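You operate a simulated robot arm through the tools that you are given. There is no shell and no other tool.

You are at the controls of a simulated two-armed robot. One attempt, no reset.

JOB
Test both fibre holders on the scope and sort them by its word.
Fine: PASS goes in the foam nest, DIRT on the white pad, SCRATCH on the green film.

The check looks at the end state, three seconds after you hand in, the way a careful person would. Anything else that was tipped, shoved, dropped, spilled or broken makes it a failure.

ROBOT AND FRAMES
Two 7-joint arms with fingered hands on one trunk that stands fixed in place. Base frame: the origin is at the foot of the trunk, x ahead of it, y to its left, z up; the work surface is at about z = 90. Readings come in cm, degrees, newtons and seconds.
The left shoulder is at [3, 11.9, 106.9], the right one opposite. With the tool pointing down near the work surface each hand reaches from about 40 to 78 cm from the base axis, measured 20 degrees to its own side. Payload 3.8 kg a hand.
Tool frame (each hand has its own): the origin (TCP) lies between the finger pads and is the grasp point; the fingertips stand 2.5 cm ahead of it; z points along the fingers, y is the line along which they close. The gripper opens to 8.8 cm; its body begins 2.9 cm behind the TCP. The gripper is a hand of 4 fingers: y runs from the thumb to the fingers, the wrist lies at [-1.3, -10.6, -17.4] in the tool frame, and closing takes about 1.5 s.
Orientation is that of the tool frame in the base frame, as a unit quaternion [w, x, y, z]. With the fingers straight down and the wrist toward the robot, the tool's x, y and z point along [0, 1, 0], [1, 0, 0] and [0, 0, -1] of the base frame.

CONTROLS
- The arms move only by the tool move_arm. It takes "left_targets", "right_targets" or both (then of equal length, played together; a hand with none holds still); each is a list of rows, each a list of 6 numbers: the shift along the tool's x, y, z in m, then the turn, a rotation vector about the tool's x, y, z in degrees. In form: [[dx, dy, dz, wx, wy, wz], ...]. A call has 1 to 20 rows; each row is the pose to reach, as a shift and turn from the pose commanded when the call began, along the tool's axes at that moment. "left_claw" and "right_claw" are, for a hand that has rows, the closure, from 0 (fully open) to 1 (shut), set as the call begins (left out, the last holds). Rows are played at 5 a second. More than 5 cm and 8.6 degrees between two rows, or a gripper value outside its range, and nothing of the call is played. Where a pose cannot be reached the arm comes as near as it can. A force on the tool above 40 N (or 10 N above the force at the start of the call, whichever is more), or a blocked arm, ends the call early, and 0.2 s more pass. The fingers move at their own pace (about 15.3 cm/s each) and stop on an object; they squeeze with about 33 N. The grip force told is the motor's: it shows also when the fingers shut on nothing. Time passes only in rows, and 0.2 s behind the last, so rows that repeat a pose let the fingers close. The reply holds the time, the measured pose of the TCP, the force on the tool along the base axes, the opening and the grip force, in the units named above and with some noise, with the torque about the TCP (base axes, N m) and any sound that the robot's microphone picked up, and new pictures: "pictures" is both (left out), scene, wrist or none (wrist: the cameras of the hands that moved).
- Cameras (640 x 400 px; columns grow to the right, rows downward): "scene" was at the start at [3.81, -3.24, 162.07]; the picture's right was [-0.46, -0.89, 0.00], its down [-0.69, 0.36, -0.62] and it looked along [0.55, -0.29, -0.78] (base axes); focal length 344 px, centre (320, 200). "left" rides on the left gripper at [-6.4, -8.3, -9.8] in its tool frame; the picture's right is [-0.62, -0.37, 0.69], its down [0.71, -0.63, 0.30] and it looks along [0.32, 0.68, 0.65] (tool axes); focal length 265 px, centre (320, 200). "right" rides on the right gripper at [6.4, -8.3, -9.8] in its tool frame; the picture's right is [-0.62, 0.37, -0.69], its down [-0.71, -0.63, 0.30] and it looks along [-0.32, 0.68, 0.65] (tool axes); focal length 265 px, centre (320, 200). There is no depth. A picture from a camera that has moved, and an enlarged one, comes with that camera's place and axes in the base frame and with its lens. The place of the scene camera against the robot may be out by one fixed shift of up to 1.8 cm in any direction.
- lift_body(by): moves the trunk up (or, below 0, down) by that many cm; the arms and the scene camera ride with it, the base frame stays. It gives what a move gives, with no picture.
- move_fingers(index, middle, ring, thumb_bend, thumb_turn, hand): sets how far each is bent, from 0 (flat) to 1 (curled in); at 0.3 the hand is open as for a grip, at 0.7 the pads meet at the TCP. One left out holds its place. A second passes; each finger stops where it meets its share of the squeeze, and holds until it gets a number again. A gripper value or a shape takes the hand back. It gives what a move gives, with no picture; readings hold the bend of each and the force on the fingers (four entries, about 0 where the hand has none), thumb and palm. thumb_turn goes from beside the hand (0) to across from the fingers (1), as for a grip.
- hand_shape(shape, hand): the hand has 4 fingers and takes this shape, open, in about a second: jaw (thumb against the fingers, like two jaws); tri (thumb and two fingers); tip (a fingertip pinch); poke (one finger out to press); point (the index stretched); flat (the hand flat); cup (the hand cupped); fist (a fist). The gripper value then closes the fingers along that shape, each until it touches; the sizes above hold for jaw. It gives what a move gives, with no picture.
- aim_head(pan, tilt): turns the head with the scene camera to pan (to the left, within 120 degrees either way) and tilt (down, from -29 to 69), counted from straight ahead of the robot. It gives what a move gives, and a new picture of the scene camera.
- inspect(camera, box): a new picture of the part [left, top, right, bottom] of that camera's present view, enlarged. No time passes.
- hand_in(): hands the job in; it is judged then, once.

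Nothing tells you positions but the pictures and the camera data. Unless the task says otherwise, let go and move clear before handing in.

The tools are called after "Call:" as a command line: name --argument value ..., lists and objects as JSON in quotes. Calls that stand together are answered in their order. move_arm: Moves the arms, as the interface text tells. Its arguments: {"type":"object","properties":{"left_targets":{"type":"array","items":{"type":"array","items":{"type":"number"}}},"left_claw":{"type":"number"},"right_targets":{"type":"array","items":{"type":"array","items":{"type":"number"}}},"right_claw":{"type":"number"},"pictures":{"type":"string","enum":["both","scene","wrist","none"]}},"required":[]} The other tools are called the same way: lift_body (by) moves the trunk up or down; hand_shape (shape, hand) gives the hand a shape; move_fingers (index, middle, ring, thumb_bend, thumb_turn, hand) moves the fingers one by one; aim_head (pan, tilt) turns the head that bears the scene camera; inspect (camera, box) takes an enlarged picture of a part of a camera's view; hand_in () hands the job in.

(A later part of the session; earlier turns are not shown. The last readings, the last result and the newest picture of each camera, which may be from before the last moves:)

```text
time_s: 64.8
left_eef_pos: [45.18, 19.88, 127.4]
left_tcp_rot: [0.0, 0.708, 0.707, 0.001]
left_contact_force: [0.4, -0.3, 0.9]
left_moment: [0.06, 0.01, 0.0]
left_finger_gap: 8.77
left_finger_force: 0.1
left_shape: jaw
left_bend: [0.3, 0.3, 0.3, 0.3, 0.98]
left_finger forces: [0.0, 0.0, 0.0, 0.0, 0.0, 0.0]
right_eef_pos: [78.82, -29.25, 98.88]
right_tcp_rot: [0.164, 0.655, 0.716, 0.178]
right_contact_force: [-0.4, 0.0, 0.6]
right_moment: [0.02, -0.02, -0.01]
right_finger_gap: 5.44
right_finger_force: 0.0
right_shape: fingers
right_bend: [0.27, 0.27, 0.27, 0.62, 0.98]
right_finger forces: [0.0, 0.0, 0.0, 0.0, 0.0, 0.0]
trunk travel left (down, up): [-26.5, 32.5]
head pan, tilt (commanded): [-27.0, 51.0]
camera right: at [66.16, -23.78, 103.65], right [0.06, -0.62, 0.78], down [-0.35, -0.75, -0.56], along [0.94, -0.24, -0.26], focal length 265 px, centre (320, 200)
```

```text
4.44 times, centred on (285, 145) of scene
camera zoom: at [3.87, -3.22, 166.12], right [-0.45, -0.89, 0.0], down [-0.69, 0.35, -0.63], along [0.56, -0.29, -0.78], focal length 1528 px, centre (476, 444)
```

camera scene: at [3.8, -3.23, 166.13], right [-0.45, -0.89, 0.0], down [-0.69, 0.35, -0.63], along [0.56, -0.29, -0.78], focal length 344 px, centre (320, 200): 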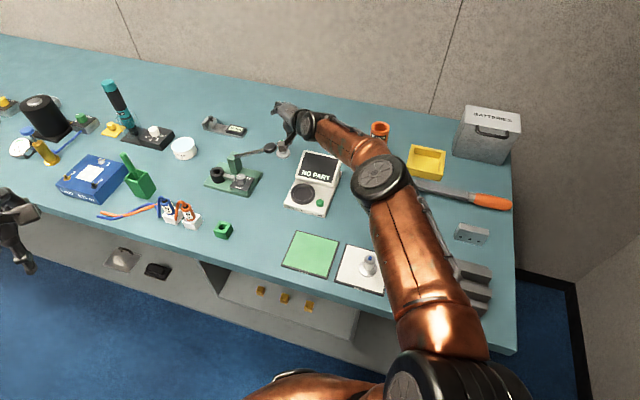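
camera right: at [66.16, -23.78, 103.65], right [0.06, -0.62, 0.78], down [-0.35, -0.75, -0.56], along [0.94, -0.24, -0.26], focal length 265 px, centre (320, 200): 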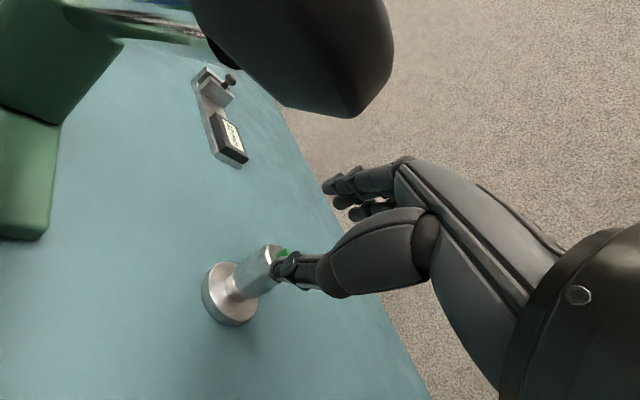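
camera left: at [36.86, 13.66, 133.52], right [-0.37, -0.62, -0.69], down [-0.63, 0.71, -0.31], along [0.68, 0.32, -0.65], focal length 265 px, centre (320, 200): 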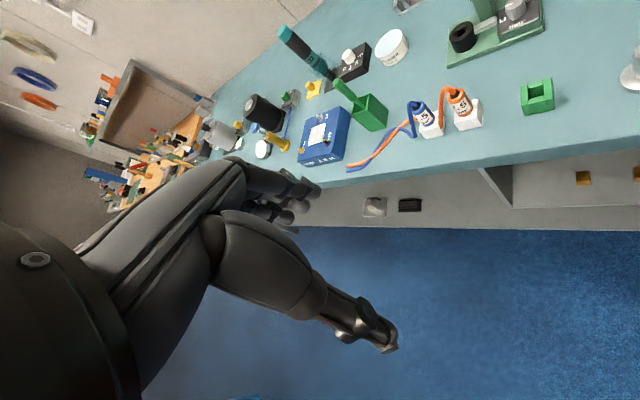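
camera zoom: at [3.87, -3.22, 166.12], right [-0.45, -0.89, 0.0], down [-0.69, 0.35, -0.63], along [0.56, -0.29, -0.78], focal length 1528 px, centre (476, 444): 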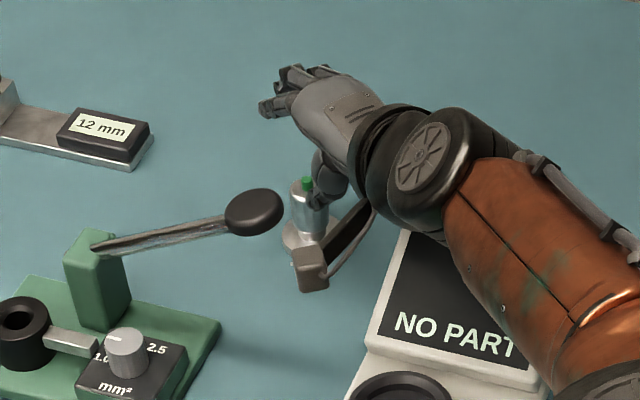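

The thumb is already too close to the holder's near side, so I'll open it before going lower.

Call:
move_fingers --hand "right" --thumb_bend 0.45

Call:
inspect --camera "right" --box '[160, 140, 420, 340]'

Call:
inspect --camera "scene" --box '[260, 110, 320, 170]'

```text
time_s: 65.8
left_eef_pos: [45.05, 20.0, 127.46]
left_tcp_rot: [0.0, 0.708, 0.707, 0.0]
left_contact_force: [0.6, 0.3, 0.0]
left_moment: [0.01, -0.04, 0.02]
left_finger_gap: 8.74
left_finger_force: 0.0
left_shape: jaw
left_bend: [0.3, 0.3, 0.3, 0.3, 0.98]
left_finger forces: [0.1, 0.1, 0.1, 0.0, 0.2, 0.1]
right_eef_pos: [78.75, -29.15, 98.86]
right_tcp_rot: [0.164, 0.655, 0.716, 0.178]
right_contact_force: [0.0, -0.3, -1.3]
right_moment: [-0.01, -0.03, -0.02]
right_finger_gap: 7.21
right_finger_force: 0.0
right_shape: fingers
right_bend: [0.27, 0.27, 0.27, 0.45, 0.98]
right_finger forces: [0.1, 0.1, 0.1, 0.0, 0.0, 0.0]
trunk travel left (down, up): [-26.5, 32.5]
head pan, tilt (commanded): [-27.0, 51.0]
```

```text
2.00 times, centred on (290, 240) of right
camera zoom: at [66.16, -23.76, 103.68], right [0.05, -0.62, 0.78], down [-0.35, -0.75, -0.56], along [0.94, -0.24, -0.26], focal length 531 px, centre (380, 120)
```

zoom: 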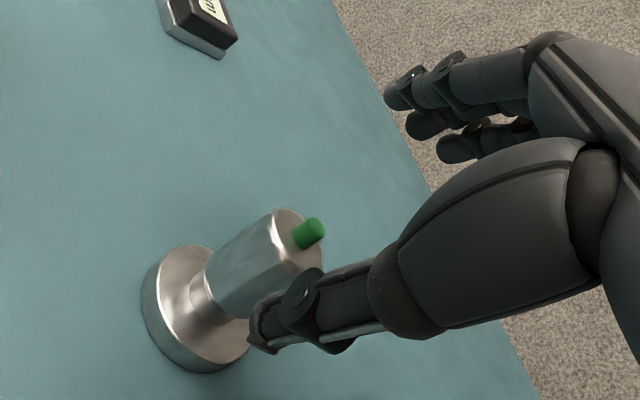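

```text
6.67 times, centred on (290, 140) of scene
camera zoom: at [3.87, -3.21, 166.12], right [-0.45, -0.89, 0.0], down [-0.69, 0.35, -0.63], along [0.56, -0.29, -0.78], focal length 2292 px, centre (520, 600)
```

zoom: 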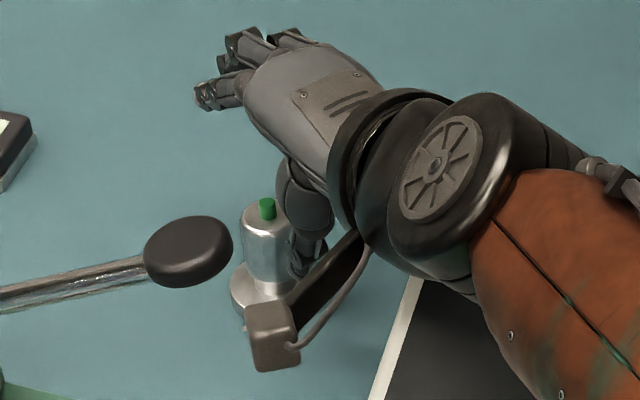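

Call:
move_arm --right_targets '[[0.002, -0.003, 0.008, 0, 0, 0], [0.004, -0.006, 0.016, 0, 0, 0], [0.004, -0.0095, 0.023, 0, 0, 0], [0.004, -0.0127, 0.0302, 0, 0, 0], [0.004, -0.0127, 0.0302, 0, 0, 0]]' --pictures "wrist"

Call:
inspect --camera "right" --box '[180, 140, 420, 340]'

Call:
inspect --camera "scene" --box '[255, 115, 315, 175]'

```text
time_s: 67.0
left_eef_pos: [45.16, 19.89, 127.48]
left_tcp_rot: [0.0, 0.707, 0.707, 0.0]
left_contact_force: [0.4, -0.4, -0.9]
left_moment: [0.03, -0.02, 0.01]
left_finger_gap: 8.79
left_finger_force: 0.1
left_shape: jaw
left_bend: [0.3, 0.3, 0.3, 0.3, 0.98]
left_finger forces: [0.0, 0.0, 0.1, 0.0, 0.1, 0.0]
right_eef_pos: [78.37, -28.76, 97.59]
right_tcp_rot: [0.163, 0.655, 0.716, 0.179]
right_contact_force: [0.5, 0.1, -0.1]
right_moment: [-0.01, -0.05, -0.01]
right_finger_gap: 7.25
right_finger_force: 0.0
right_shape: fingers
right_bend: [0.27, 0.27, 0.27, 0.45, 0.98]
right_finger forces: [0.1, 0.0, 0.1, 0.0, 0.0, 0.0]
right hand out of reach, approached as far as the arm can: row 1, 2, 3, 4, 5
trunk travel left (down, up): [-26.5, 32.5]
head pan, tilt (commanded): [-27.0, 51.0]
camera right: at [65.84, -23.23, 102.32], right [0.05, -0.62, 0.78], down [-0.35, -0.75, -0.56], along [0.94, -0.24, -0.26], focal length 265 px, centre (320, 200)
```

right: 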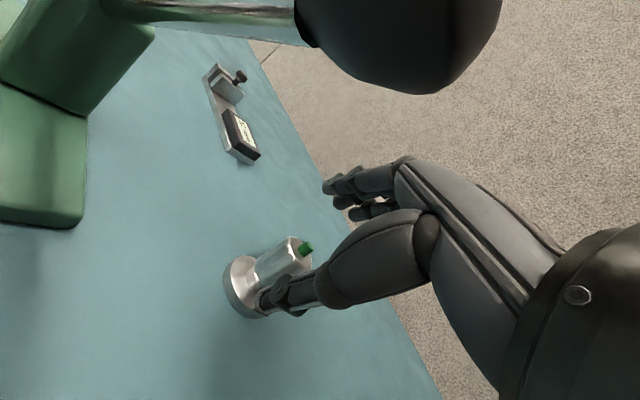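

```text
2.00 times, centred on (300, 240) of right
camera zoom: at [65.84, -23.23, 102.32], right [0.05, -0.62, 0.78], down [-0.35, -0.75, -0.56], along [0.94, -0.24, -0.26], focal length 531 px, centre (360, 120)
```

zoom: 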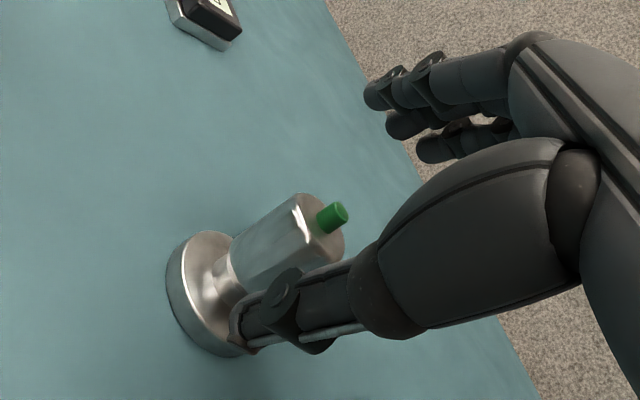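

```text
6.67 times, centred on (285, 145) of scene
camera zoom: at [3.87, -3.2, 166.12], right [-0.45, -0.89, 0.0], down [-0.69, 0.35, -0.63], along [0.56, -0.29, -0.78], focal length 2292 px, centre (553, 567)
```

zoom: 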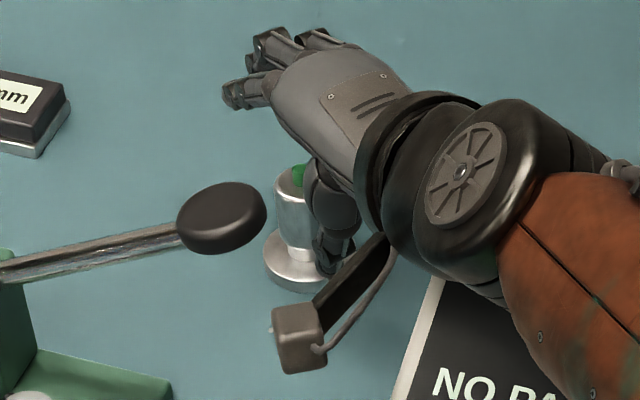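

The arm is at its limit here partly because the trunk is a little high. I'll raise the hand, lower the trunk 4 cm, then continue.

Call:
move_arm --right_targets '[[0, 0.0094, -0.0177, 0, 0, 0], [0, 0.0188, -0.0353, 0, 0, 0], [0, 0.0188, -0.0353, 0, 0, 0]]' --pictures "none"

```text
time_s: 67.8
left_eef_pos: [45.12, 19.87, 127.5]
left_tcp_rot: [0.0, 0.707, 0.707, 0.0]
left_contact_force: [0.3, 0.3, -0.5]
left_moment: [-0.02, 0.0, -0.02]
left_finger_gap: 8.77
left_finger_force: 0.0
left_shape: jaw
left_bend: [0.3, 0.3, 0.3, 0.3, 0.98]
left_finger forces: [0.1, 0.0, 0.0, 0.1, 0.0, 0.0]
right_eef_pos: [78.5, -28.82, 101.48]
right_tcp_rot: [0.163, 0.655, 0.715, 0.178]
right_contact_force: [-0.4, 0.3, 0.1]
right_moment: [0.01, -0.03, -0.01]
right_finger_gap: 7.21
right_finger_force: 0.1
right_shape: fingers
right_bend: [0.27, 0.27, 0.27, 0.45, 0.98]
right_finger forces: [0.0, 0.1, 0.0, 0.0, 0.1, 0.0]
trunk travel left (down, up): [-26.5, 32.5]
head pan, tilt (commanded): [-27.0, 51.0]
```

Call:
lift_body --by -5

Call:
inspect --camera "right" --box '[180, 140, 420, 340]'

Call:
inspect --camera "scene" --box '[255, 100, 325, 180]'

```text
time_s: 68.8
left_eef_pos: [45.05, 20.04, 122.59]
left_tcp_rot: [-0.001, 0.707, 0.707, -0.001]
left_contact_force: [-0.7, 0.5, -0.2]
left_moment: [0.01, -0.04, 0.01]
left_finger_gap: 8.78
left_finger_force: 0.0
left_shape: jaw
left_bend: [0.3, 0.3, 0.3, 0.3, 0.98]
left_finger forces: [0.0, 0.0, 0.0, 0.0, 0.0, 0.0]
right_eef_pos: [78.43, -28.72, 96.69]
right_tcp_rot: [0.163, 0.655, 0.715, 0.178]
right_contact_force: [0.1, 0.1, 0.9]
right_moment: [0.02, 0.0, 0.03]
right_finger_gap: 7.24
right_finger_force: 0.1
right_shape: fingers
right_bend: [0.27, 0.27, 0.27, 0.45, 0.98]
right_finger forces: [0.0, 0.0, 0.0, 0.0, 0.0, 0.1]
trunk travel left (down, up): [-21.5, 37.5]
head pan, tilt (commanded): [-27.0, 51.0]
```

```text
2.00 times, centred on (300, 240) of right
camera zoom: at [65.9, -23.32, 101.32], right [0.05, -0.62, 0.78], down [-0.35, -0.75, -0.56], along [0.94, -0.24, -0.26], focal length 531 px, centre (360, 120)
```

zoom: 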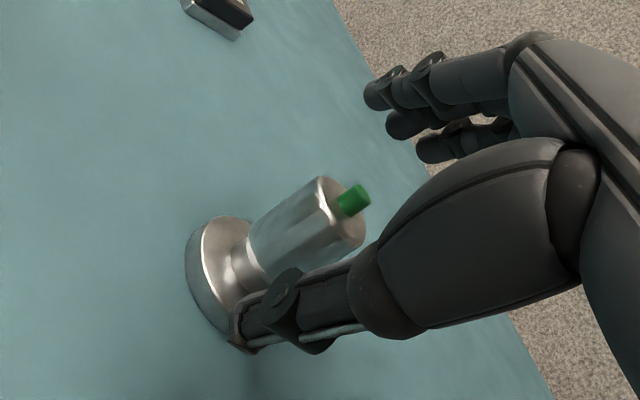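

```text
5.00 times, centred on (290, 140) of scene
camera zoom: at [3.85, -3.21, 161.13], right [-0.45, -0.89, 0.0], down [-0.69, 0.35, -0.63], along [0.56, -0.29, -0.78], focal length 1719 px, centre (470, 500)
```

zoom: 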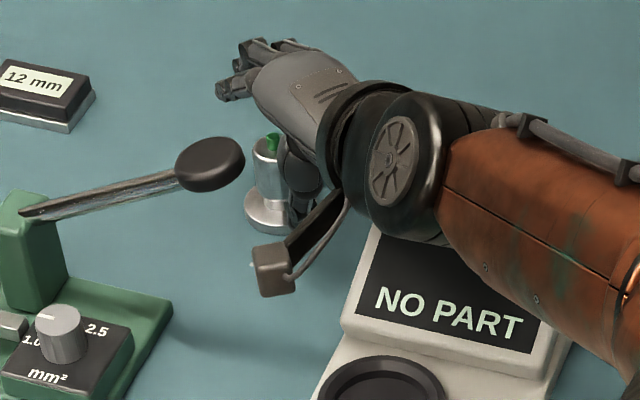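

Call:
move_arm --right_targets '[[0, -0.0035, 0.0066, 0, 0, 0], [0, -0.007, 0.0132, 0, 0, 0], [0, -0.0094, 0.0177, 0, 0, 0], [0, -0.0094, 0.0177, 0, 0, 0]]' --pictures "none"

Call:
inspect --camera "right" --box '[180, 140, 420, 340]'

Call:
inspect --camera "scene" --box '[255, 100, 325, 180]'

```text
time_s: 69.8
left_eef_pos: [45.21, 19.9, 122.46]
left_tcp_rot: [-0.001, 0.707, 0.707, 0.0]
left_contact_force: [-0.4, -0.6, 0.0]
left_moment: [-0.01, -0.03, -0.04]
left_finger_gap: 8.76
left_finger_force: 0.0
left_shape: jaw
left_bend: [0.3, 0.3, 0.3, 0.3, 0.98]
left_finger forces: [0.0, 0.0, 0.1, 0.0, 0.1, 0.0]
right_eef_pos: [78.39, -28.67, 94.52]
right_tcp_rot: [0.163, 0.656, 0.715, 0.178]
right_contact_force: [-0.4, -0.6, -0.4]
right_moment: [0.01, -0.03, 0.02]
right_finger_gap: 7.24
right_finger_force: 0.1
right_shape: fingers
right_bend: [0.27, 0.27, 0.27, 0.45, 0.98]
right_finger forces: [0.0, 0.0, 0.1, 0.1, 0.1, 0.0]
trunk travel left (down, up): [-21.5, 37.5]
head pan, tilt (commanded): [-27.0, 51.0]
```

```text
2.00 times, centred on (300, 240) of right
camera zoom: at [65.91, -23.33, 99.32], right [0.06, -0.62, 0.78], down [-0.35, -0.75, -0.56], along [0.94, -0.24, -0.26], focal length 531 px, centre (360, 120)
```

zoom: 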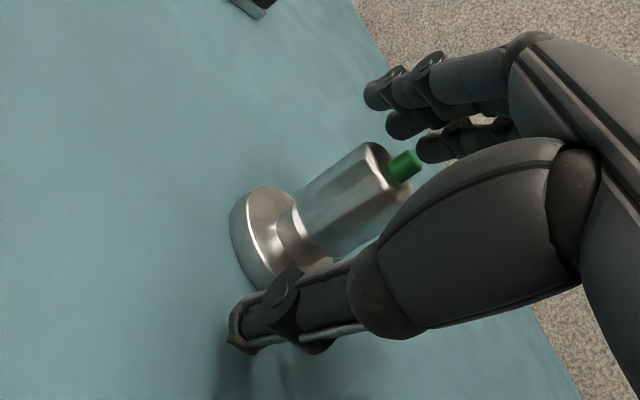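

```text
5.00 times, centred on (290, 140) of scene
camera zoom: at [3.86, -3.21, 161.12], right [-0.45, -0.89, 0.0], down [-0.69, 0.35, -0.63], along [0.56, -0.29, -0.78], focal length 1719 px, centre (470, 500)
```

zoom: 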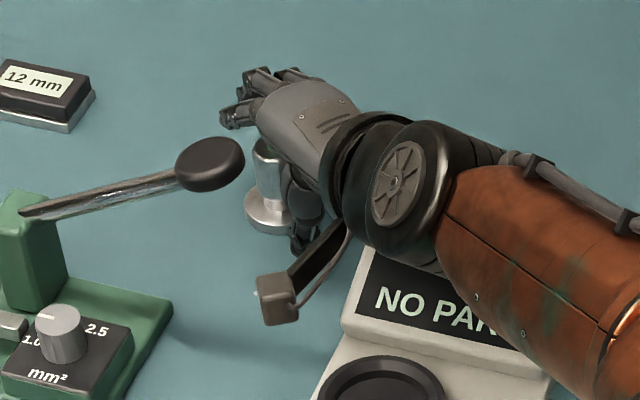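

The holder is now between the thumb and fingers. I'll draw the index and middle fingers in gradually and watch how it responds.

Call:
move_fingers --hand "right" --index 0.42 --middle 0.42 --ring 0.36

Call:
inspect --camera "right" --box '[180, 140, 420, 340]'

Call:
inspect --camera "scene" --box '[255, 100, 325, 180]'

```text
time_s: 70.8
left_eef_pos: [45.11, 19.96, 122.49]
left_tcp_rot: [0.0, 0.707, 0.708, 0.0]
left_contact_force: [0.0, 0.1, -0.7]
left_moment: [0.0, 0.04, -0.02]
left_finger_gap: 8.77
left_finger_force: 0.1
left_shape: jaw
left_bend: [0.3, 0.3, 0.3, 0.3, 0.98]
left_finger forces: [0.1, 0.1, 0.1, 0.0, 0.0, 0.0]
right_eef_pos: [78.42, -28.81, 94.63]
right_tcp_rot: [0.164, 0.654, 0.716, 0.179]
right_contact_force: [0.2, 0.1, 0.4]
right_moment: [0.03, -0.01, 0.01]
right_finger_gap: 5.62
right_finger_force: 0.1
right_shape: fingers
right_bend: [0.42, 0.42, 0.36, 0.45, 0.98]
right_finger forces: [0.0, 0.1, 0.0, 0.0, 0.1, 0.1]
trunk travel left (down, up): [-21.5, 37.5]
head pan, tilt (commanded): [-27.0, 51.0]
```

```text
2.00 times, centred on (300, 240) of right
camera zoom: at [65.92, -23.34, 99.33], right [0.05, -0.62, 0.78], down [-0.35, -0.75, -0.56], along [0.94, -0.24, -0.26], focal length 531 px, centre (360, 120)
```

zoom: 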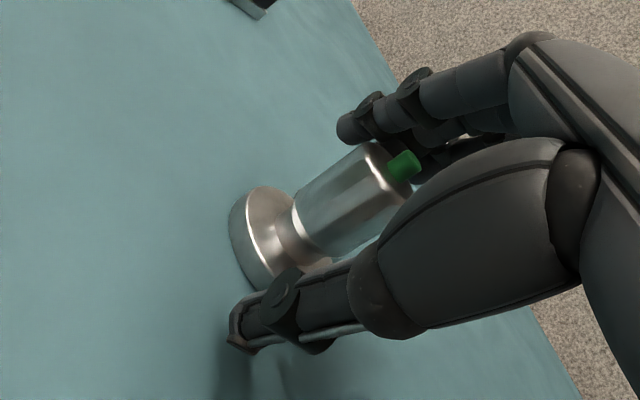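

```text
5.00 times, centred on (290, 140) of scene
camera zoom: at [3.87, -3.21, 161.12], right [-0.45, -0.89, 0.0], down [-0.69, 0.35, -0.63], along [0.56, -0.29, -0.78], focal length 1719 px, centre (470, 500)
```

zoom: 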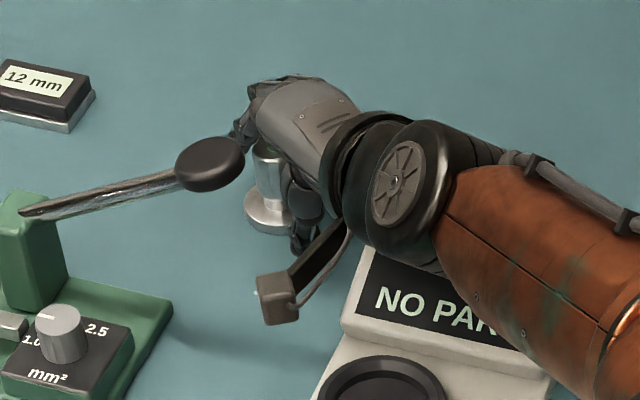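

Call:
move_fingers --hand "right" --index 0.47 --middle 0.47

Call:
inspect --camera "right" --box '[220, 140, 380, 300]'

```text
time_s: 71.8
left_eef_pos: [45.19, 20.03, 122.29]
left_tcp_rot: [0.0, 0.707, 0.707, 0.001]
left_contact_force: [0.0, 0.1, -0.1]
left_moment: [0.03, 0.01, 0.02]
left_finger_gap: 8.77
left_finger_force: 0.1
left_shape: jaw
left_bend: [0.3, 0.3, 0.3, 0.3, 0.98]
left_finger forces: [0.1, 0.1, 0.1, 0.0, 0.0, 0.0]
right_eef_pos: [78.49, -28.85, 94.56]
right_tcp_rot: [0.164, 0.655, 0.716, 0.178]
right_contact_force: [2.4, 1.0, 1.9]
right_moment: [-0.03, -0.07, 0.02]
right_finger_gap: 5.11
right_finger_force: 1.2
right_shape: fingers
right_bend: [0.46, 0.45, 0.36, 0.45, 0.98]
right_finger forces: [0.8, 1.3, 0.0, 0.0, 0.0, 0.0]
trunk travel left (down, up): [-21.5, 37.5]
head pan, tilt (commanded): [-27.0, 51.0]
```

```text
2.50 times, centred on (300, 220) of right
camera zoom: at [65.92, -23.32, 99.35], right [0.05, -0.62, 0.78], down [-0.35, -0.75, -0.56], along [0.94, -0.24, -0.26], focal length 664 px, centre (370, 150)
```

zoom: 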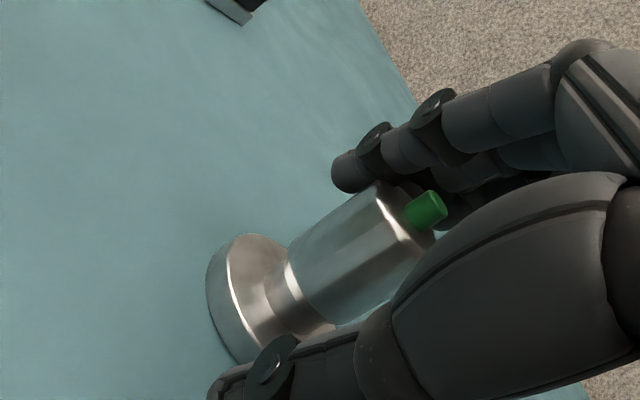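

Both fingers touch with about 1 N each and the holder is upright. I'll bring the thumb up to its near side.

Call:
move_fingers --hand "right" --thumb_bend 0.56

Call:
inspect --camera "right" --box '[220, 140, 380, 300]'

Call:
inspect --camera "scene" --box '[265, 110, 315, 170]'

```text
time_s: 72.8
left_eef_pos: [45.17, 20.0, 122.45]
left_tcp_rot: [-0.001, 0.706, 0.708, 0.0]
left_contact_force: [-0.2, -0.8, 0.0]
left_moment: [0.01, 0.02, 0.0]
left_finger_gap: 8.75
left_finger_force: 0.1
left_shape: jaw
left_bend: [0.3, 0.3, 0.3, 0.3, 0.98]
left_finger forces: [0.0, 0.0, 0.0, 0.0, 0.1, 0.1]
right_eef_pos: [78.38, -28.81, 94.61]
right_tcp_rot: [0.163, 0.655, 0.716, 0.178]
right_contact_force: [1.6, 0.7, 1.9]
right_moment: [-0.03, -0.07, 0.0]
right_finger_gap: 3.99
right_finger_force: 1.1
right_shape: fingers
right_bend: [0.46, 0.45, 0.36, 0.56, 0.98]
right_finger forces: [0.9, 1.3, 0.0, 0.1, 0.1, 0.1]
trunk travel left (down, up): [-21.5, 37.5]
head pan, tilt (commanded): [-27.0, 51.0]
```

```text
2.50 times, centred on (300, 220) of right
camera zoom: at [65.92, -23.33, 99.34], right [0.05, -0.62, 0.78], down [-0.35, -0.75, -0.56], along [0.94, -0.24, -0.26], focal length 664 px, centre (370, 150)
```

zoom: 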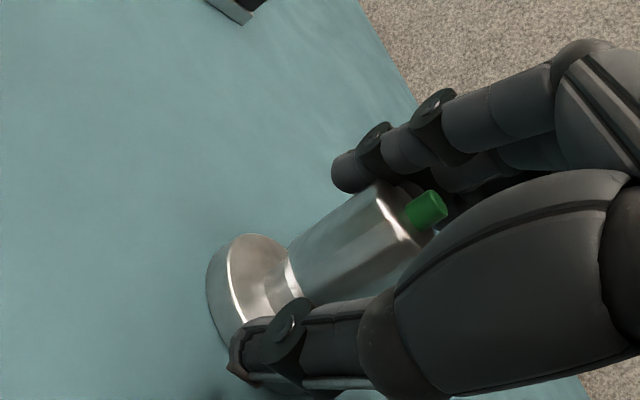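

```text
6.67 times, centred on (290, 140) of scene
camera zoom: at [3.87, -3.19, 161.12], right [-0.45, -0.89, 0.0], down [-0.69, 0.35, -0.63], along [0.56, -0.29, -0.78], focal length 2292 px, centre (520, 600)
```

zoom: 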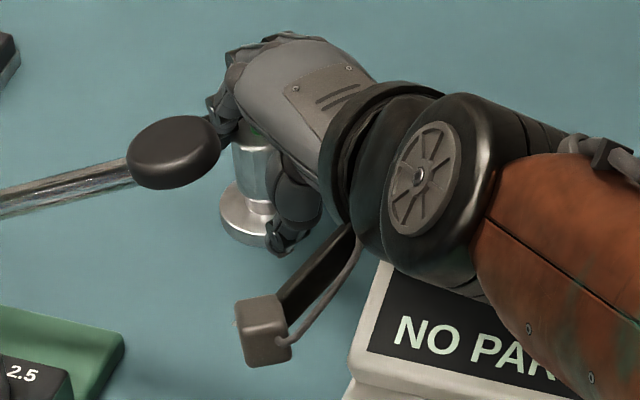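

Call:
move_fingers --hand "right" --thumb_bend 0.61

Call:
inspect --camera "right" --box '[220, 140, 380, 300]'

```text
time_s: 73.8
left_eef_pos: [45.04, 19.94, 122.54]
left_tcp_rot: [0.0, 0.707, 0.707, 0.0]
left_contact_force: [0.0, -0.1, 0.2]
left_moment: [-0.03, 0.01, 0.0]
left_finger_gap: 8.75
left_finger_force: 0.1
left_shape: jaw
left_bend: [0.3, 0.3, 0.3, 0.3, 0.98]
left_finger forces: [0.1, 0.0, 0.0, 0.0, 0.0, 0.1]
right_eef_pos: [78.55, -28.7, 94.61]
right_tcp_rot: [0.163, 0.654, 0.717, 0.178]
right_contact_force: [1.5, 0.6, 2.2]
right_moment: [-0.01, -0.04, -0.01]
right_finger_gap: 3.45
right_finger_force: 1.4
right_shape: fingers
right_bend: [0.46, 0.45, 0.36, 0.61, 0.98]
right_finger forces: [0.9, 1.3, 0.1, 0.1, 0.0, 0.1]
trunk travel left (down, up): [-21.5, 37.5]
head pan, tilt (commanded): [-27.0, 51.0]
```

```text
2.50 times, centred on (300, 220) of right
camera zoom: at [65.92, -23.33, 99.34], right [0.05, -0.62, 0.78], down [-0.35, -0.75, -0.56], along [0.94, -0.24, -0.26], focal length 664 px, centre (370, 150)
```

zoom: 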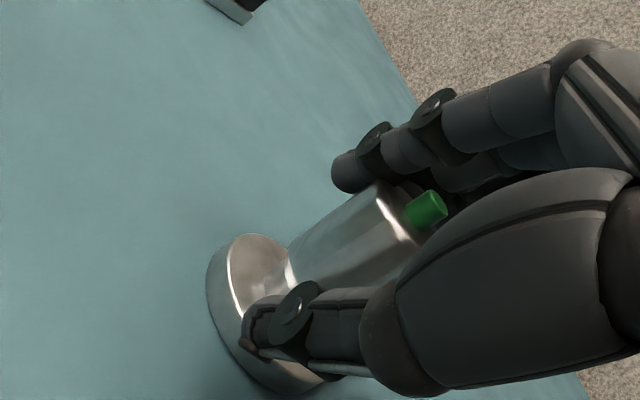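

Call:
move_fingers --hand "right" --thumb_bend 0.65

Call:
inspect --camera "right" --box '[220, 140, 380, 300]'

```text
time_s: 74.8
left_eef_pos: [45.13, 19.93, 122.31]
left_tcp_rot: [0.0, 0.707, 0.707, 0.0]
left_contact_force: [0.1, -0.3, -0.3]
left_moment: [0.0, -0.04, -0.01]
left_finger_gap: 8.77
left_finger_force: 0.0
left_shape: jaw
left_bend: [0.3, 0.3, 0.3, 0.3, 0.98]
left_finger forces: [0.0, 0.0, 0.0, 0.0, 0.0, 0.0]
right_eef_pos: [78.55, -28.68, 94.54]
right_tcp_rot: [0.163, 0.655, 0.716, 0.178]
right_contact_force: [2.3, 0.0, 1.7]
right_moment: [0.01, -0.12, -0.03]
right_finger_gap: 3.0
right_finger_force: 1.6
right_shape: fingers
right_bend: [0.46, 0.45, 0.36, 0.65, 0.98]
right_finger forces: [0.9, 1.3, 0.1, 0.1, 0.0, 0.0]
trunk travel left (down, up): [-21.5, 37.5]
head pan, tilt (commanded): [-27.0, 51.0]
```

```text
2.50 times, centred on (300, 220) of right
camera zoom: at [65.92, -23.33, 99.34], right [0.05, -0.62, 0.78], down [-0.35, -0.75, -0.56], along [0.94, -0.24, -0.26], focal length 664 px, centre (370, 150)
```

zoom: 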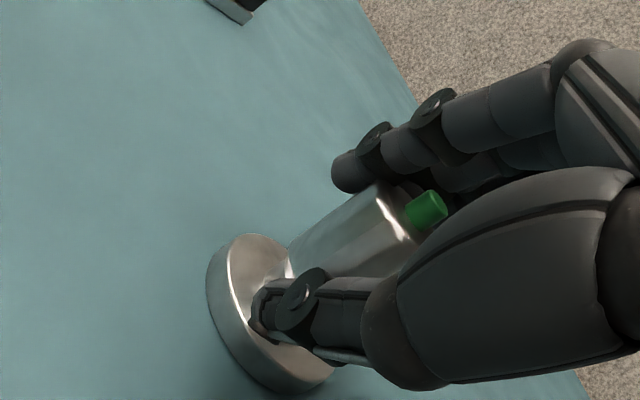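

Call:
move_fingers --hand "right" --thumb_bend 0.69

Call:
inspect --camera "right" --box '[220, 140, 380, 300]'

```text
time_s: 75.8
left_eef_pos: [45.14, 20.16, 122.59]
left_tcp_rot: [0.001, 0.706, 0.708, 0.001]
left_contact_force: [-0.3, 0.3, 0.6]
left_moment: [0.01, 0.02, -0.04]
left_finger_gap: 8.76
left_finger_force: 0.0
left_shape: jaw
left_bend: [0.3, 0.3, 0.3, 0.3, 0.98]
left_finger forces: [0.1, 0.0, 0.1, 0.0, 0.0, 0.0]
right_eef_pos: [78.52, -28.72, 94.48]
right_tcp_rot: [0.163, 0.655, 0.716, 0.179]
right_contact_force: [1.6, 0.1, 1.8]
right_moment: [0.02, -0.06, -0.01]
right_finger_gap: 2.59
right_finger_force: 1.3
right_shape: fingers
right_bend: [0.46, 0.45, 0.36, 0.69, 0.98]
right_finger forces: [0.8, 1.3, 0.1, 0.1, 0.1, 0.1]
trunk travel left (down, up): [-21.5, 37.5]
head pan, tilt (commanded): [-27.0, 51.0]
```

```text
2.50 times, centred on (300, 220) of right
camera zoom: at [65.92, -23.33, 99.34], right [0.05, -0.62, 0.78], down [-0.35, -0.75, -0.56], along [0.94, -0.24, -0.26], focal length 664 px, centre (370, 150)
```

zoom: 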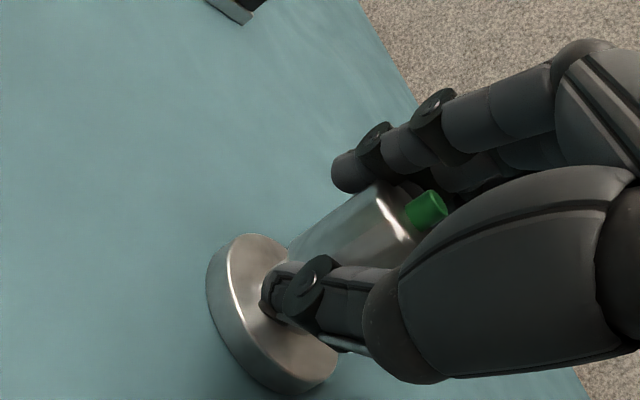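

Call:
move_fingers --hand "right" --thumb_bend 0.74

Call:
inspect --camera "right" --box '[220, 140, 380, 300]'

```text
time_s: 76.8
left_eef_pos: [45.24, 19.92, 122.51]
left_tcp_rot: [0.001, 0.707, 0.707, 0.001]
left_contact_force: [0.8, 0.6, -0.5]
left_moment: [-0.03, -0.01, 0.01]
left_finger_gap: 8.76
left_finger_force: 0.1
left_shape: jaw
left_bend: [0.3, 0.3, 0.3, 0.3, 0.98]
left_finger forces: [0.1, 0.0, 0.0, 0.1, 0.1, 0.1]
right_eef_pos: [78.47, -28.69, 94.5]
right_tcp_rot: [0.165, 0.655, 0.715, 0.178]
right_contact_force: [1.9, -0.5, 2.1]
right_moment: [-0.01, -0.05, 0.01]
right_finger_gap: 1.85
right_finger_force: 1.1
right_shape: fingers
right_bend: [0.46, 0.45, 0.36, 0.74, 0.98]
right_finger forces: [0.9, 1.3, 0.0, 0.1, 0.1, 0.1]
trunk travel left (down, up): [-21.5, 37.5]
head pan, tilt (commanded): [-27.0, 51.0]
```

```text
2.50 times, centred on (300, 220) of right
camera zoom: at [65.92, -23.33, 99.34], right [0.05, -0.62, 0.78], down [-0.35, -0.75, -0.56], along [0.94, -0.24, -0.26], focal length 664 px, centre (370, 150)
```

zoom: 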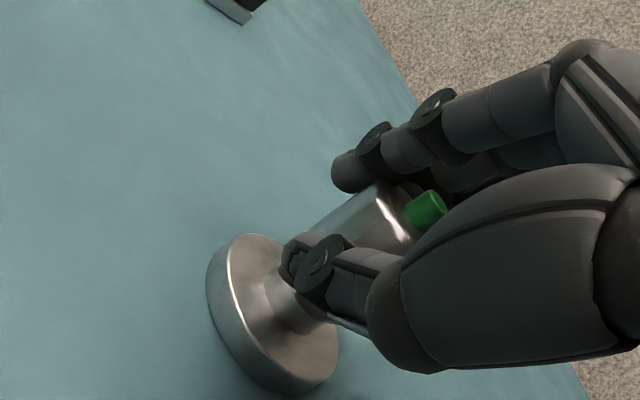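

Call:
move_fingers --hand "right" --thumb_bend 0.8

Call:
inspect --camera "right" --box '[220, 140, 380, 300]'

Call:
inspect --camera "scene" --box '[265, 110, 315, 170]'

```text
time_s: 77.8
left_eef_pos: [45.18, 20.07, 122.44]
left_tcp_rot: [0.0, 0.707, 0.707, 0.0]
left_contact_force: [1.1, 0.0, 0.4]
left_moment: [0.02, 0.01, -0.02]
left_finger_gap: 8.75
left_finger_force: 0.1
left_shape: jaw
left_bend: [0.3, 0.3, 0.3, 0.3, 0.98]
left_finger forces: [0.0, 0.1, 0.0, 0.0, 0.1, 0.1]
right_eef_pos: [78.43, -28.7, 94.67]
right_tcp_rot: [0.163, 0.655, 0.716, 0.178]
right_contact_force: [1.3, -0.1, 2.3]
right_moment: [-0.01, -0.06, 0.02]
right_finger_gap: 1.12
right_finger_force: 1.1
right_shape: fingers
right_bend: [0.46, 0.45, 0.36, 0.8, 0.98]
right_finger forces: [0.9, 1.3, 0.0, 0.0, 0.0, 0.1]
trunk travel left (down, up): [-21.5, 37.5]
head pan, tilt (commanded): [-27.0, 51.0]
```

```text
2.50 times, centred on (300, 220) of right
camera zoom: at [65.92, -23.33, 99.34], right [0.05, -0.62, 0.78], down [-0.35, -0.75, -0.56], along [0.94, -0.24, -0.26], focal length 664 px, centre (370, 150)
```

zoom: 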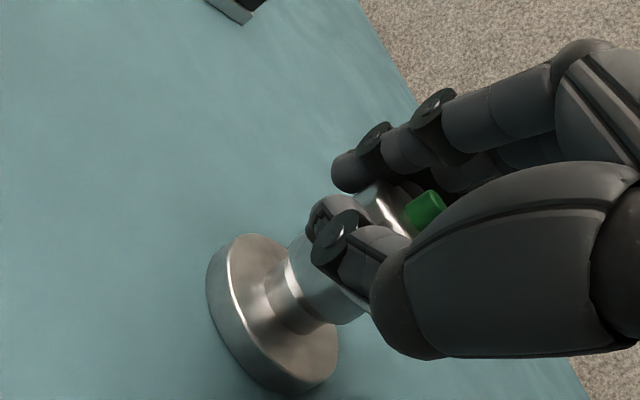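

```text
6.67 times, centred on (290, 140) of scene
camera zoom: at [3.87, -3.19, 161.12], right [-0.45, -0.89, 0.0], down [-0.69, 0.35, -0.63], along [0.56, -0.29, -0.78], focal length 2292 px, centre (520, 600)
```

zoom: 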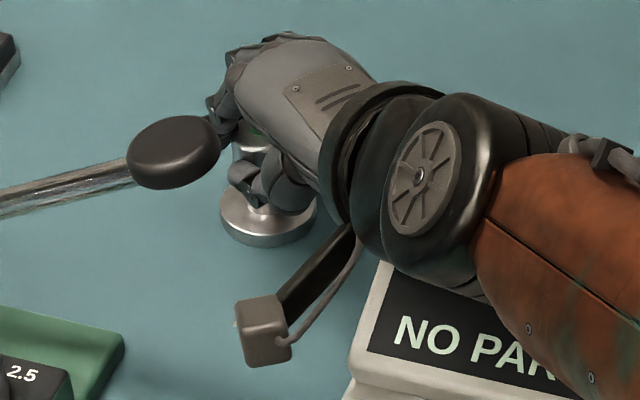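

The thumb is passing to the left of the head's centre, so I'm slightly too far left. I'll open a little, shift right about 5 mm and outward a bit, and try again.

Call:
move_fingers --hand "right" --index 0.42 --middle 0.42 --thumb_bend 0.52 --thumb_turn 1.0

Call:
move_arm --right_targets '[[-0.0025, 0.0015, 0.0008, 0, 0, 0], [-0.005, 0.0031, 0.0016, 0, 0, 0], [-0.005, 0.0031, 0.0016, 0, 0, 0]]' --pictures "none"

Call:
inspect --camera "right" --box '[220, 140, 380, 300]'

Call:
inspect --camera "scene" --box '[265, 110, 315, 170]'

```text
time_s: 78.8
left_eef_pos: [45.14, 20.13, 122.5]
left_tcp_rot: [0.0, 0.707, 0.707, 0.0]
left_contact_force: [0.4, 0.2, 1.6]
left_moment: [-0.01, -0.03, 0.02]
left_finger_gap: 8.75
left_finger_force: 0.0
left_shape: jaw
left_bend: [0.3, 0.3, 0.3, 0.3, 0.98]
left_finger forces: [0.1, 0.0, 0.1, 0.0, 0.0, 0.0]
right_eef_pos: [78.46, -28.72, 94.53]
right_tcp_rot: [0.164, 0.655, 0.716, 0.178]
right_contact_force: [-0.8, 0.4, 0.4]
right_moment: [-0.05, -0.04, 0.01]
right_finger_gap: 4.76
right_finger_force: 0.1
right_shape: fingers
right_bend: [0.42, 0.42, 0.36, 0.52, 1.0]
right_finger forces: [0.0, 0.1, 0.1, 0.1, 0.0, 0.1]
trunk travel left (down, up): [-21.5, 37.5]
head pan, tilt (commanded): [-27.0, 51.0]
```

```text
time_s: 79.6
left_eef_pos: [45.1, 19.96, 122.34]
left_tcp_rot: [0.0, 0.707, 0.707, 0.0]
left_contact_force: [-0.3, 0.5, 0.1]
left_moment: [-0.02, -0.02, 0.0]
left_finger_gap: 8.76
left_finger_force: 0.0
left_shape: jaw
left_bend: [0.3, 0.3, 0.3, 0.3, 0.98]
left_finger forces: [0.0, 0.1, 0.0, 0.0, 0.1, 0.0]
right_eef_pos: [78.76, -29.23, 94.59]
right_tcp_rot: [0.163, 0.655, 0.716, 0.179]
right_contact_force: [-0.1, -0.3, -0.3]
right_moment: [0.0, 0.03, 0.01]
right_finger_gap: 4.76
right_finger_force: 0.0
right_shape: fingers
right_bend: [0.42, 0.42, 0.36, 0.52, 1.0]
right_finger forces: [0.1, 0.1, 0.1, 0.0, 0.0, 0.0]
trunk travel left (down, up): [-21.5, 37.5]
head pan, tilt (commanded): [-27.0, 51.0]
```

```text
2.50 times, centred on (300, 220) of right
camera zoom: at [66.26, -23.77, 99.27], right [0.06, -0.62, 0.78], down [-0.35, -0.75, -0.56], along [0.94, -0.24, -0.26], focal length 664 px, centre (370, 150)
```

zoom: 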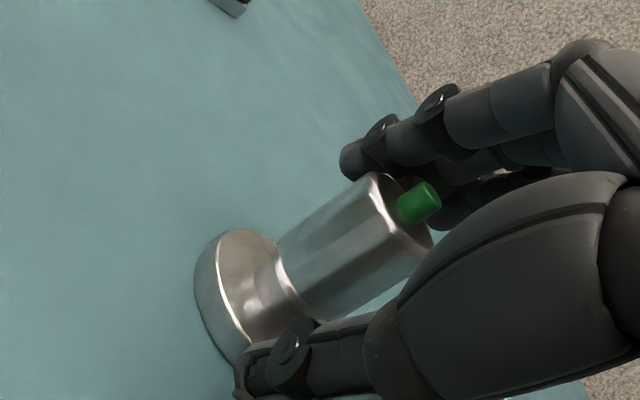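

```text
6.67 times, centred on (290, 140) of scene
camera zoom: at [3.86, -3.22, 161.12], right [-0.45, -0.89, 0.0], down [-0.69, 0.35, -0.63], along [0.56, -0.29, -0.78], focal length 2292 px, centre (520, 600)
```

zoom: 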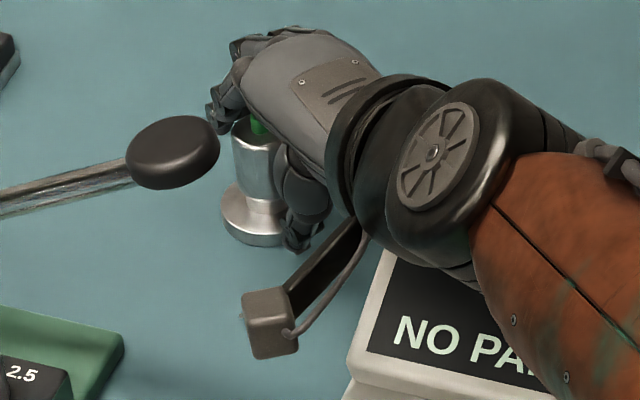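

Call:
move_fingers --hand "right" --index 0.45 --middle 0.45 --thumb_bend 0.64

Call:
inspect --camera "right" --box '[220, 140, 380, 300]'

Call:
move_fingers --hand "right" --thumb_bend 0.7

Call:
inspect --camera "right" --box '[220, 140, 380, 300]'

```text
time_s: 80.6
left_eef_pos: [45.27, 19.93, 122.44]
left_tcp_rot: [0.0, 0.707, 0.707, 0.001]
left_contact_force: [0.3, -0.1, 0.0]
left_moment: [-0.01, 0.0, 0.0]
left_finger_gap: 8.75
left_finger_force: 0.1
left_shape: jaw
left_bend: [0.3, 0.3, 0.3, 0.3, 0.98]
left_finger forces: [0.1, 0.0, 0.0, 0.0, 0.0, 0.0]
right_eef_pos: [78.86, -29.22, 94.56]
right_tcp_rot: [0.164, 0.655, 0.716, 0.178]
right_contact_force: [1.4, 0.1, 0.7]
right_moment: [-0.03, -0.05, 0.0]
right_finger_gap: 3.35
right_finger_force: 0.9
right_shape: fingers
right_bend: [0.44, 0.45, 0.36, 0.64, 1.0]
right_finger forces: [0.9, 0.0, 0.0, 0.0, 0.0, 0.1]
trunk travel left (down, up): [-21.5, 37.5]
head pan, tilt (commanded): [-27.0, 51.0]
```

```text
2.50 times, centred on (300, 220) of right
camera zoom: at [66.27, -23.76, 99.28], right [0.05, -0.62, 0.78], down [-0.35, -0.75, -0.56], along [0.94, -0.24, -0.26], focal length 664 px, centre (370, 150)
```

zoom: 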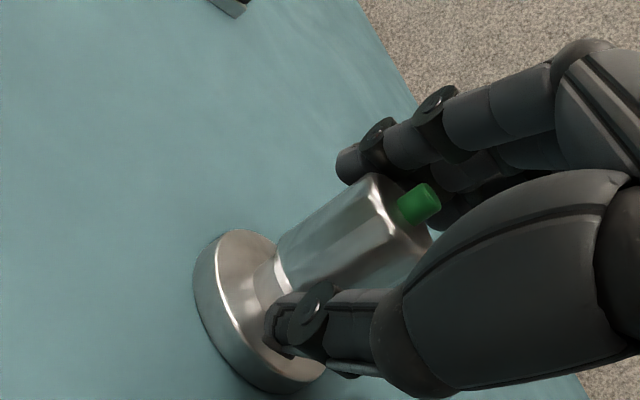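

```text
time_s: 81.6
left_eef_pos: [45.24, 19.98, 122.42]
left_tcp_rot: [-0.001, 0.707, 0.707, 0.0]
left_contact_force: [0.3, 0.5, -0.6]
left_moment: [0.04, 0.0, 0.01]
left_finger_gap: 8.76
left_finger_force: 0.1
left_shape: jaw
left_bend: [0.3, 0.3, 0.3, 0.3, 0.98]
left_finger forces: [0.0, 0.0, 0.0, 0.0, 0.1, 0.0]
right_eef_pos: [78.74, -29.19, 94.54]
right_tcp_rot: [0.163, 0.655, 0.716, 0.178]
right_contact_force: [-0.4, 0.4, 0.1]
right_moment: [-0.01, -0.02, 0.03]
right_finger_gap: 2.77
right_finger_force: 0.9
right_shape: fingers
right_bend: [0.44, 0.45, 0.36, 0.69, 1.0]
right_finger forces: [0.7, 0.1, 0.0, 0.1, 0.4, 0.0]
trunk travel left (down, up): [-21.5, 37.5]
head pan, tilt (commanded): [-27.0, 51.0]
```

```text
2.50 times, centred on (300, 220) of right
camera zoom: at [66.26, -23.76, 99.28], right [0.05, -0.62, 0.78], down [-0.35, -0.75, -0.56], along [0.94, -0.24, -0.26], focal length 664 px, centre (370, 150)
```

zoom: 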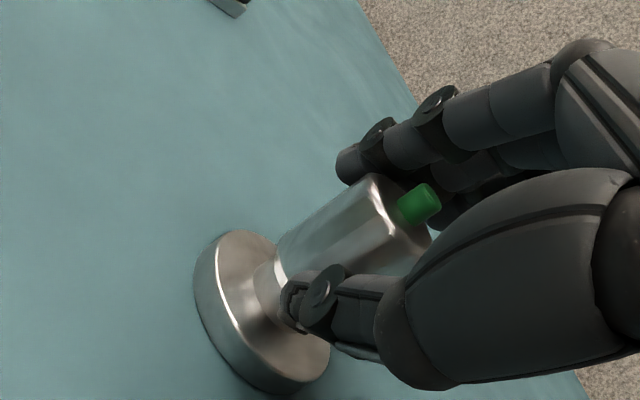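

Thumb and index both touch lightly now. I'll squeeze progressively.

Call:
move_fingers --hand "right" --index 0.48 --middle 0.5 --thumb_bend 0.73

Call:
inspect --camera "right" --box '[220, 140, 380, 300]'

Call:
inspect --camera "scene" --box '[265, 110, 315, 170]'

```text
time_s: 82.6
left_eef_pos: [45.1, 20.01, 122.44]
left_tcp_rot: [0.0, 0.707, 0.707, 0.0]
left_contact_force: [-0.6, -0.1, -0.5]
left_moment: [0.0, -0.02, 0.02]
left_finger_gap: 8.76
left_finger_force: 0.1
left_shape: jaw
left_bend: [0.3, 0.3, 0.3, 0.3, 0.98]
left_finger forces: [0.1, 0.0, 0.1, 0.1, 0.0, 0.0]
right_eef_pos: [78.79, -29.15, 94.55]
right_tcp_rot: [0.164, 0.655, 0.715, 0.178]
right_contact_force: [0.1, 1.2, 0.7]
right_moment: [-0.04, -0.03, -0.03]
right_finger_gap: 2.46
right_finger_force: 3.3
right_shape: fingers
right_bend: [0.45, 0.49, 0.36, 0.71, 1.0]
right_finger forces: [2.3, 0.8, 0.1, 0.0, 2.0, 0.1]
trunk travel left (down, up): [-21.5, 37.5]
head pan, tilt (commanded): [-27.0, 51.0]
```

```text
2.50 times, centred on (300, 220) of right
camera zoom: at [66.26, -23.77, 99.28], right [0.05, -0.62, 0.78], down [-0.35, -0.75, -0.56], along [0.94, -0.24, -0.26], focal length 664 px, centre (370, 150)
```

zoom: 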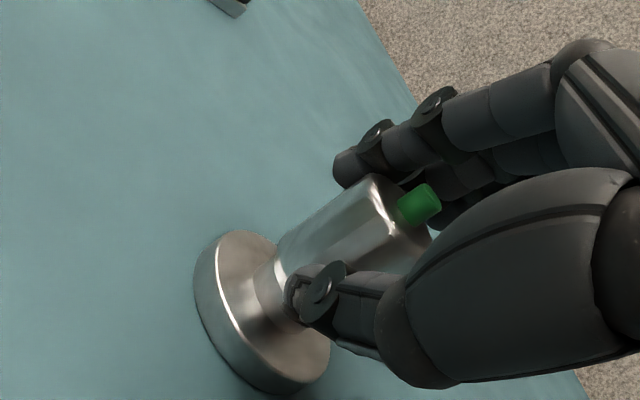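

```text
6.67 times, centred on (290, 140) of scene
camera zoom: at [3.86, -3.2, 161.12], right [-0.45, -0.89, 0.0], down [-0.69, 0.35, -0.63], along [0.56, -0.29, -0.78], focal length 2292 px, centre (520, 600)
```

zoom: 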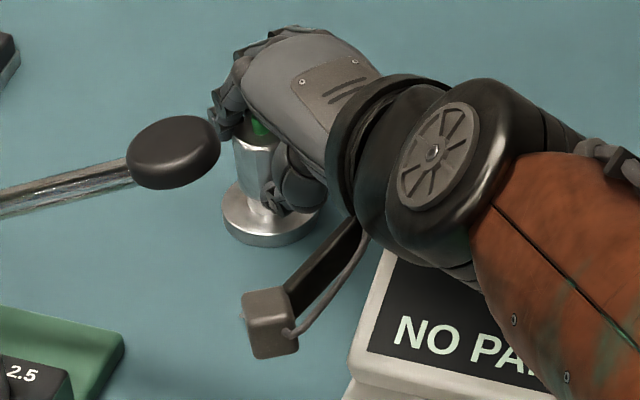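

Call:
move_fingers --hand "right" --index 0.54 --middle 0.58 --thumb_bend 0.78

Call:
inspect --camera "right" --box '[220, 140, 380, 300]'

Call:
inspect --camera "scene" --box '[265, 110, 315, 170]'

```text
time_s: 83.6
left_eef_pos: [45.08, 19.98, 122.46]
left_tcp_rot: [0.0, 0.707, 0.708, 0.0]
left_contact_force: [1.3, 0.0, -0.4]
left_moment: [0.01, 0.02, -0.01]
left_finger_gap: 8.74
left_finger_force: 0.0
left_shape: jaw
left_bend: [0.3, 0.3, 0.3, 0.3, 0.98]
left_finger forces: [0.0, 0.1, 0.0, 0.0, 0.0, 0.0]
right_eef_pos: [78.7, -29.19, 94.45]
right_tcp_rot: [0.164, 0.656, 0.715, 0.178]
right_contact_force: [2.1, -1.2, 1.8]
right_moment: [-0.06, -0.04, 0.01]
right_finger_gap: 2.11
right_finger_force: 7.1
right_shape: fingers
right_bend: [0.47, 0.52, 0.36, 0.72, 1.0]
right_finger forces: [4.7, 3.8, 0.0, 0.1, 6.3, 0.0]
trunk travel left (down, up): [-21.5, 37.5]
head pan, tilt (commanded): [-27.0, 51.0]
```

```text
2.50 times, centred on (300, 220) of right
camera zoom: at [66.26, -23.77, 99.3], right [0.05, -0.62, 0.78], down [-0.35, -0.75, -0.56], along [0.94, -0.24, -0.26], focal length 664 px, centre (370, 150)
```

zoom: 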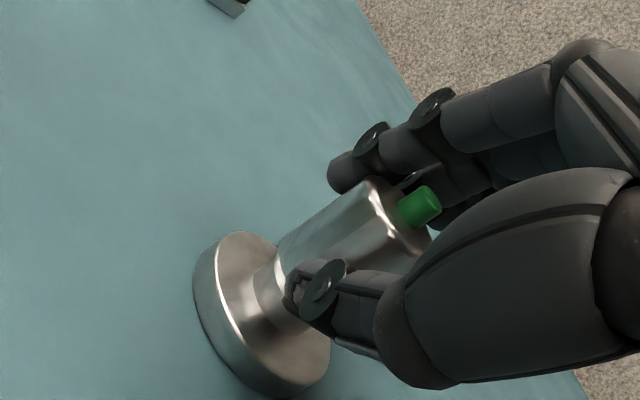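

```text
6.67 times, centred on (290, 140) of scene
camera zoom: at [3.85, -3.2, 161.13], right [-0.45, -0.89, 0.0], down [-0.69, 0.35, -0.63], along [0.56, -0.29, -0.78], focal length 2292 px, centre (520, 600)
```

zoom: 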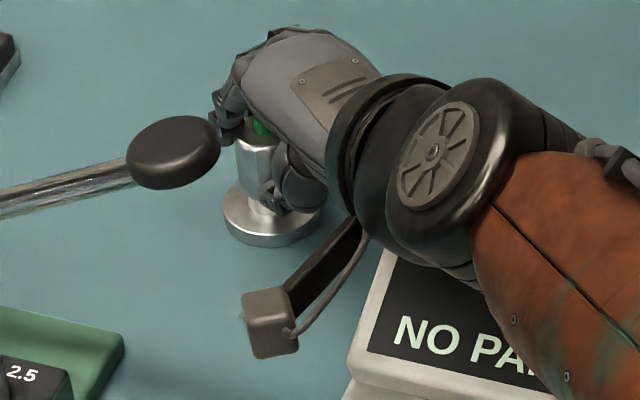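

Call:
move_fingers --hand "right" --index 0.6 --middle 0.65 --thumb_bend 0.83

Call:
inspect --camera "right" --box '[220, 140, 380, 300]'

Call:
inspect --camera "scene" --box '[265, 110, 315, 170]'

```text
time_s: 84.6
left_eef_pos: [45.11, 19.87, 122.4]
left_tcp_rot: [0.0, 0.708, 0.707, 0.0]
left_contact_force: [0.1, 0.0, 0.2]
left_moment: [0.0, 0.02, 0.02]
left_finger_gap: 8.76
left_finger_force: 0.1
left_shape: jaw
left_bend: [0.3, 0.3, 0.3, 0.3, 0.98]
left_finger forces: [0.0, 0.1, 0.1, 0.0, 0.1, 0.0]
right_eef_pos: [78.84, -29.14, 94.5]
right_tcp_rot: [0.163, 0.655, 0.716, 0.179]
right_contact_force: [2.5, -1.0, 5.7]
right_moment: [-0.11, -0.09, 0.04]
right_finger_gap: 1.84
right_finger_force: 12.5
right_shape: fingers
right_bend: [0.49, 0.54, 0.36, 0.72, 1.0]
right_finger forces: [6.5, 7.8, 0.1, 0.0, 10.9, 0.0]
trunk travel left (down, up): [-21.5, 37.5]
head pan, tilt (commanded): [-27.0, 51.0]
```

```text
2.50 times, centred on (300, 220) of right
camera zoom: at [66.26, -23.77, 99.32], right [0.05, -0.62, 0.78], down [-0.35, -0.75, -0.56], along [0.94, -0.24, -0.26], focal length 664 px, centre (370, 150)
```

zoom: 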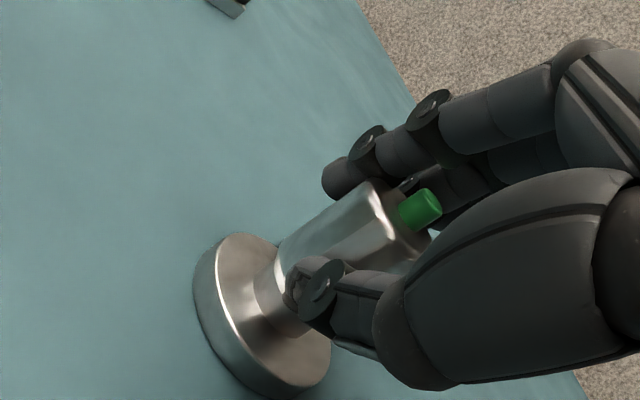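

```text
6.67 times, centred on (290, 140) of scene
camera zoom: at [3.83, -3.2, 161.13], right [-0.45, -0.89, 0.0], down [-0.69, 0.35, -0.63], along [0.56, -0.29, -0.78], focal length 2292 px, centre (520, 600)
```

zoom: 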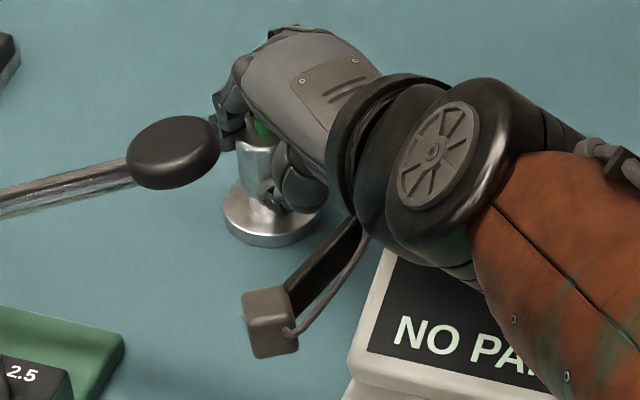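

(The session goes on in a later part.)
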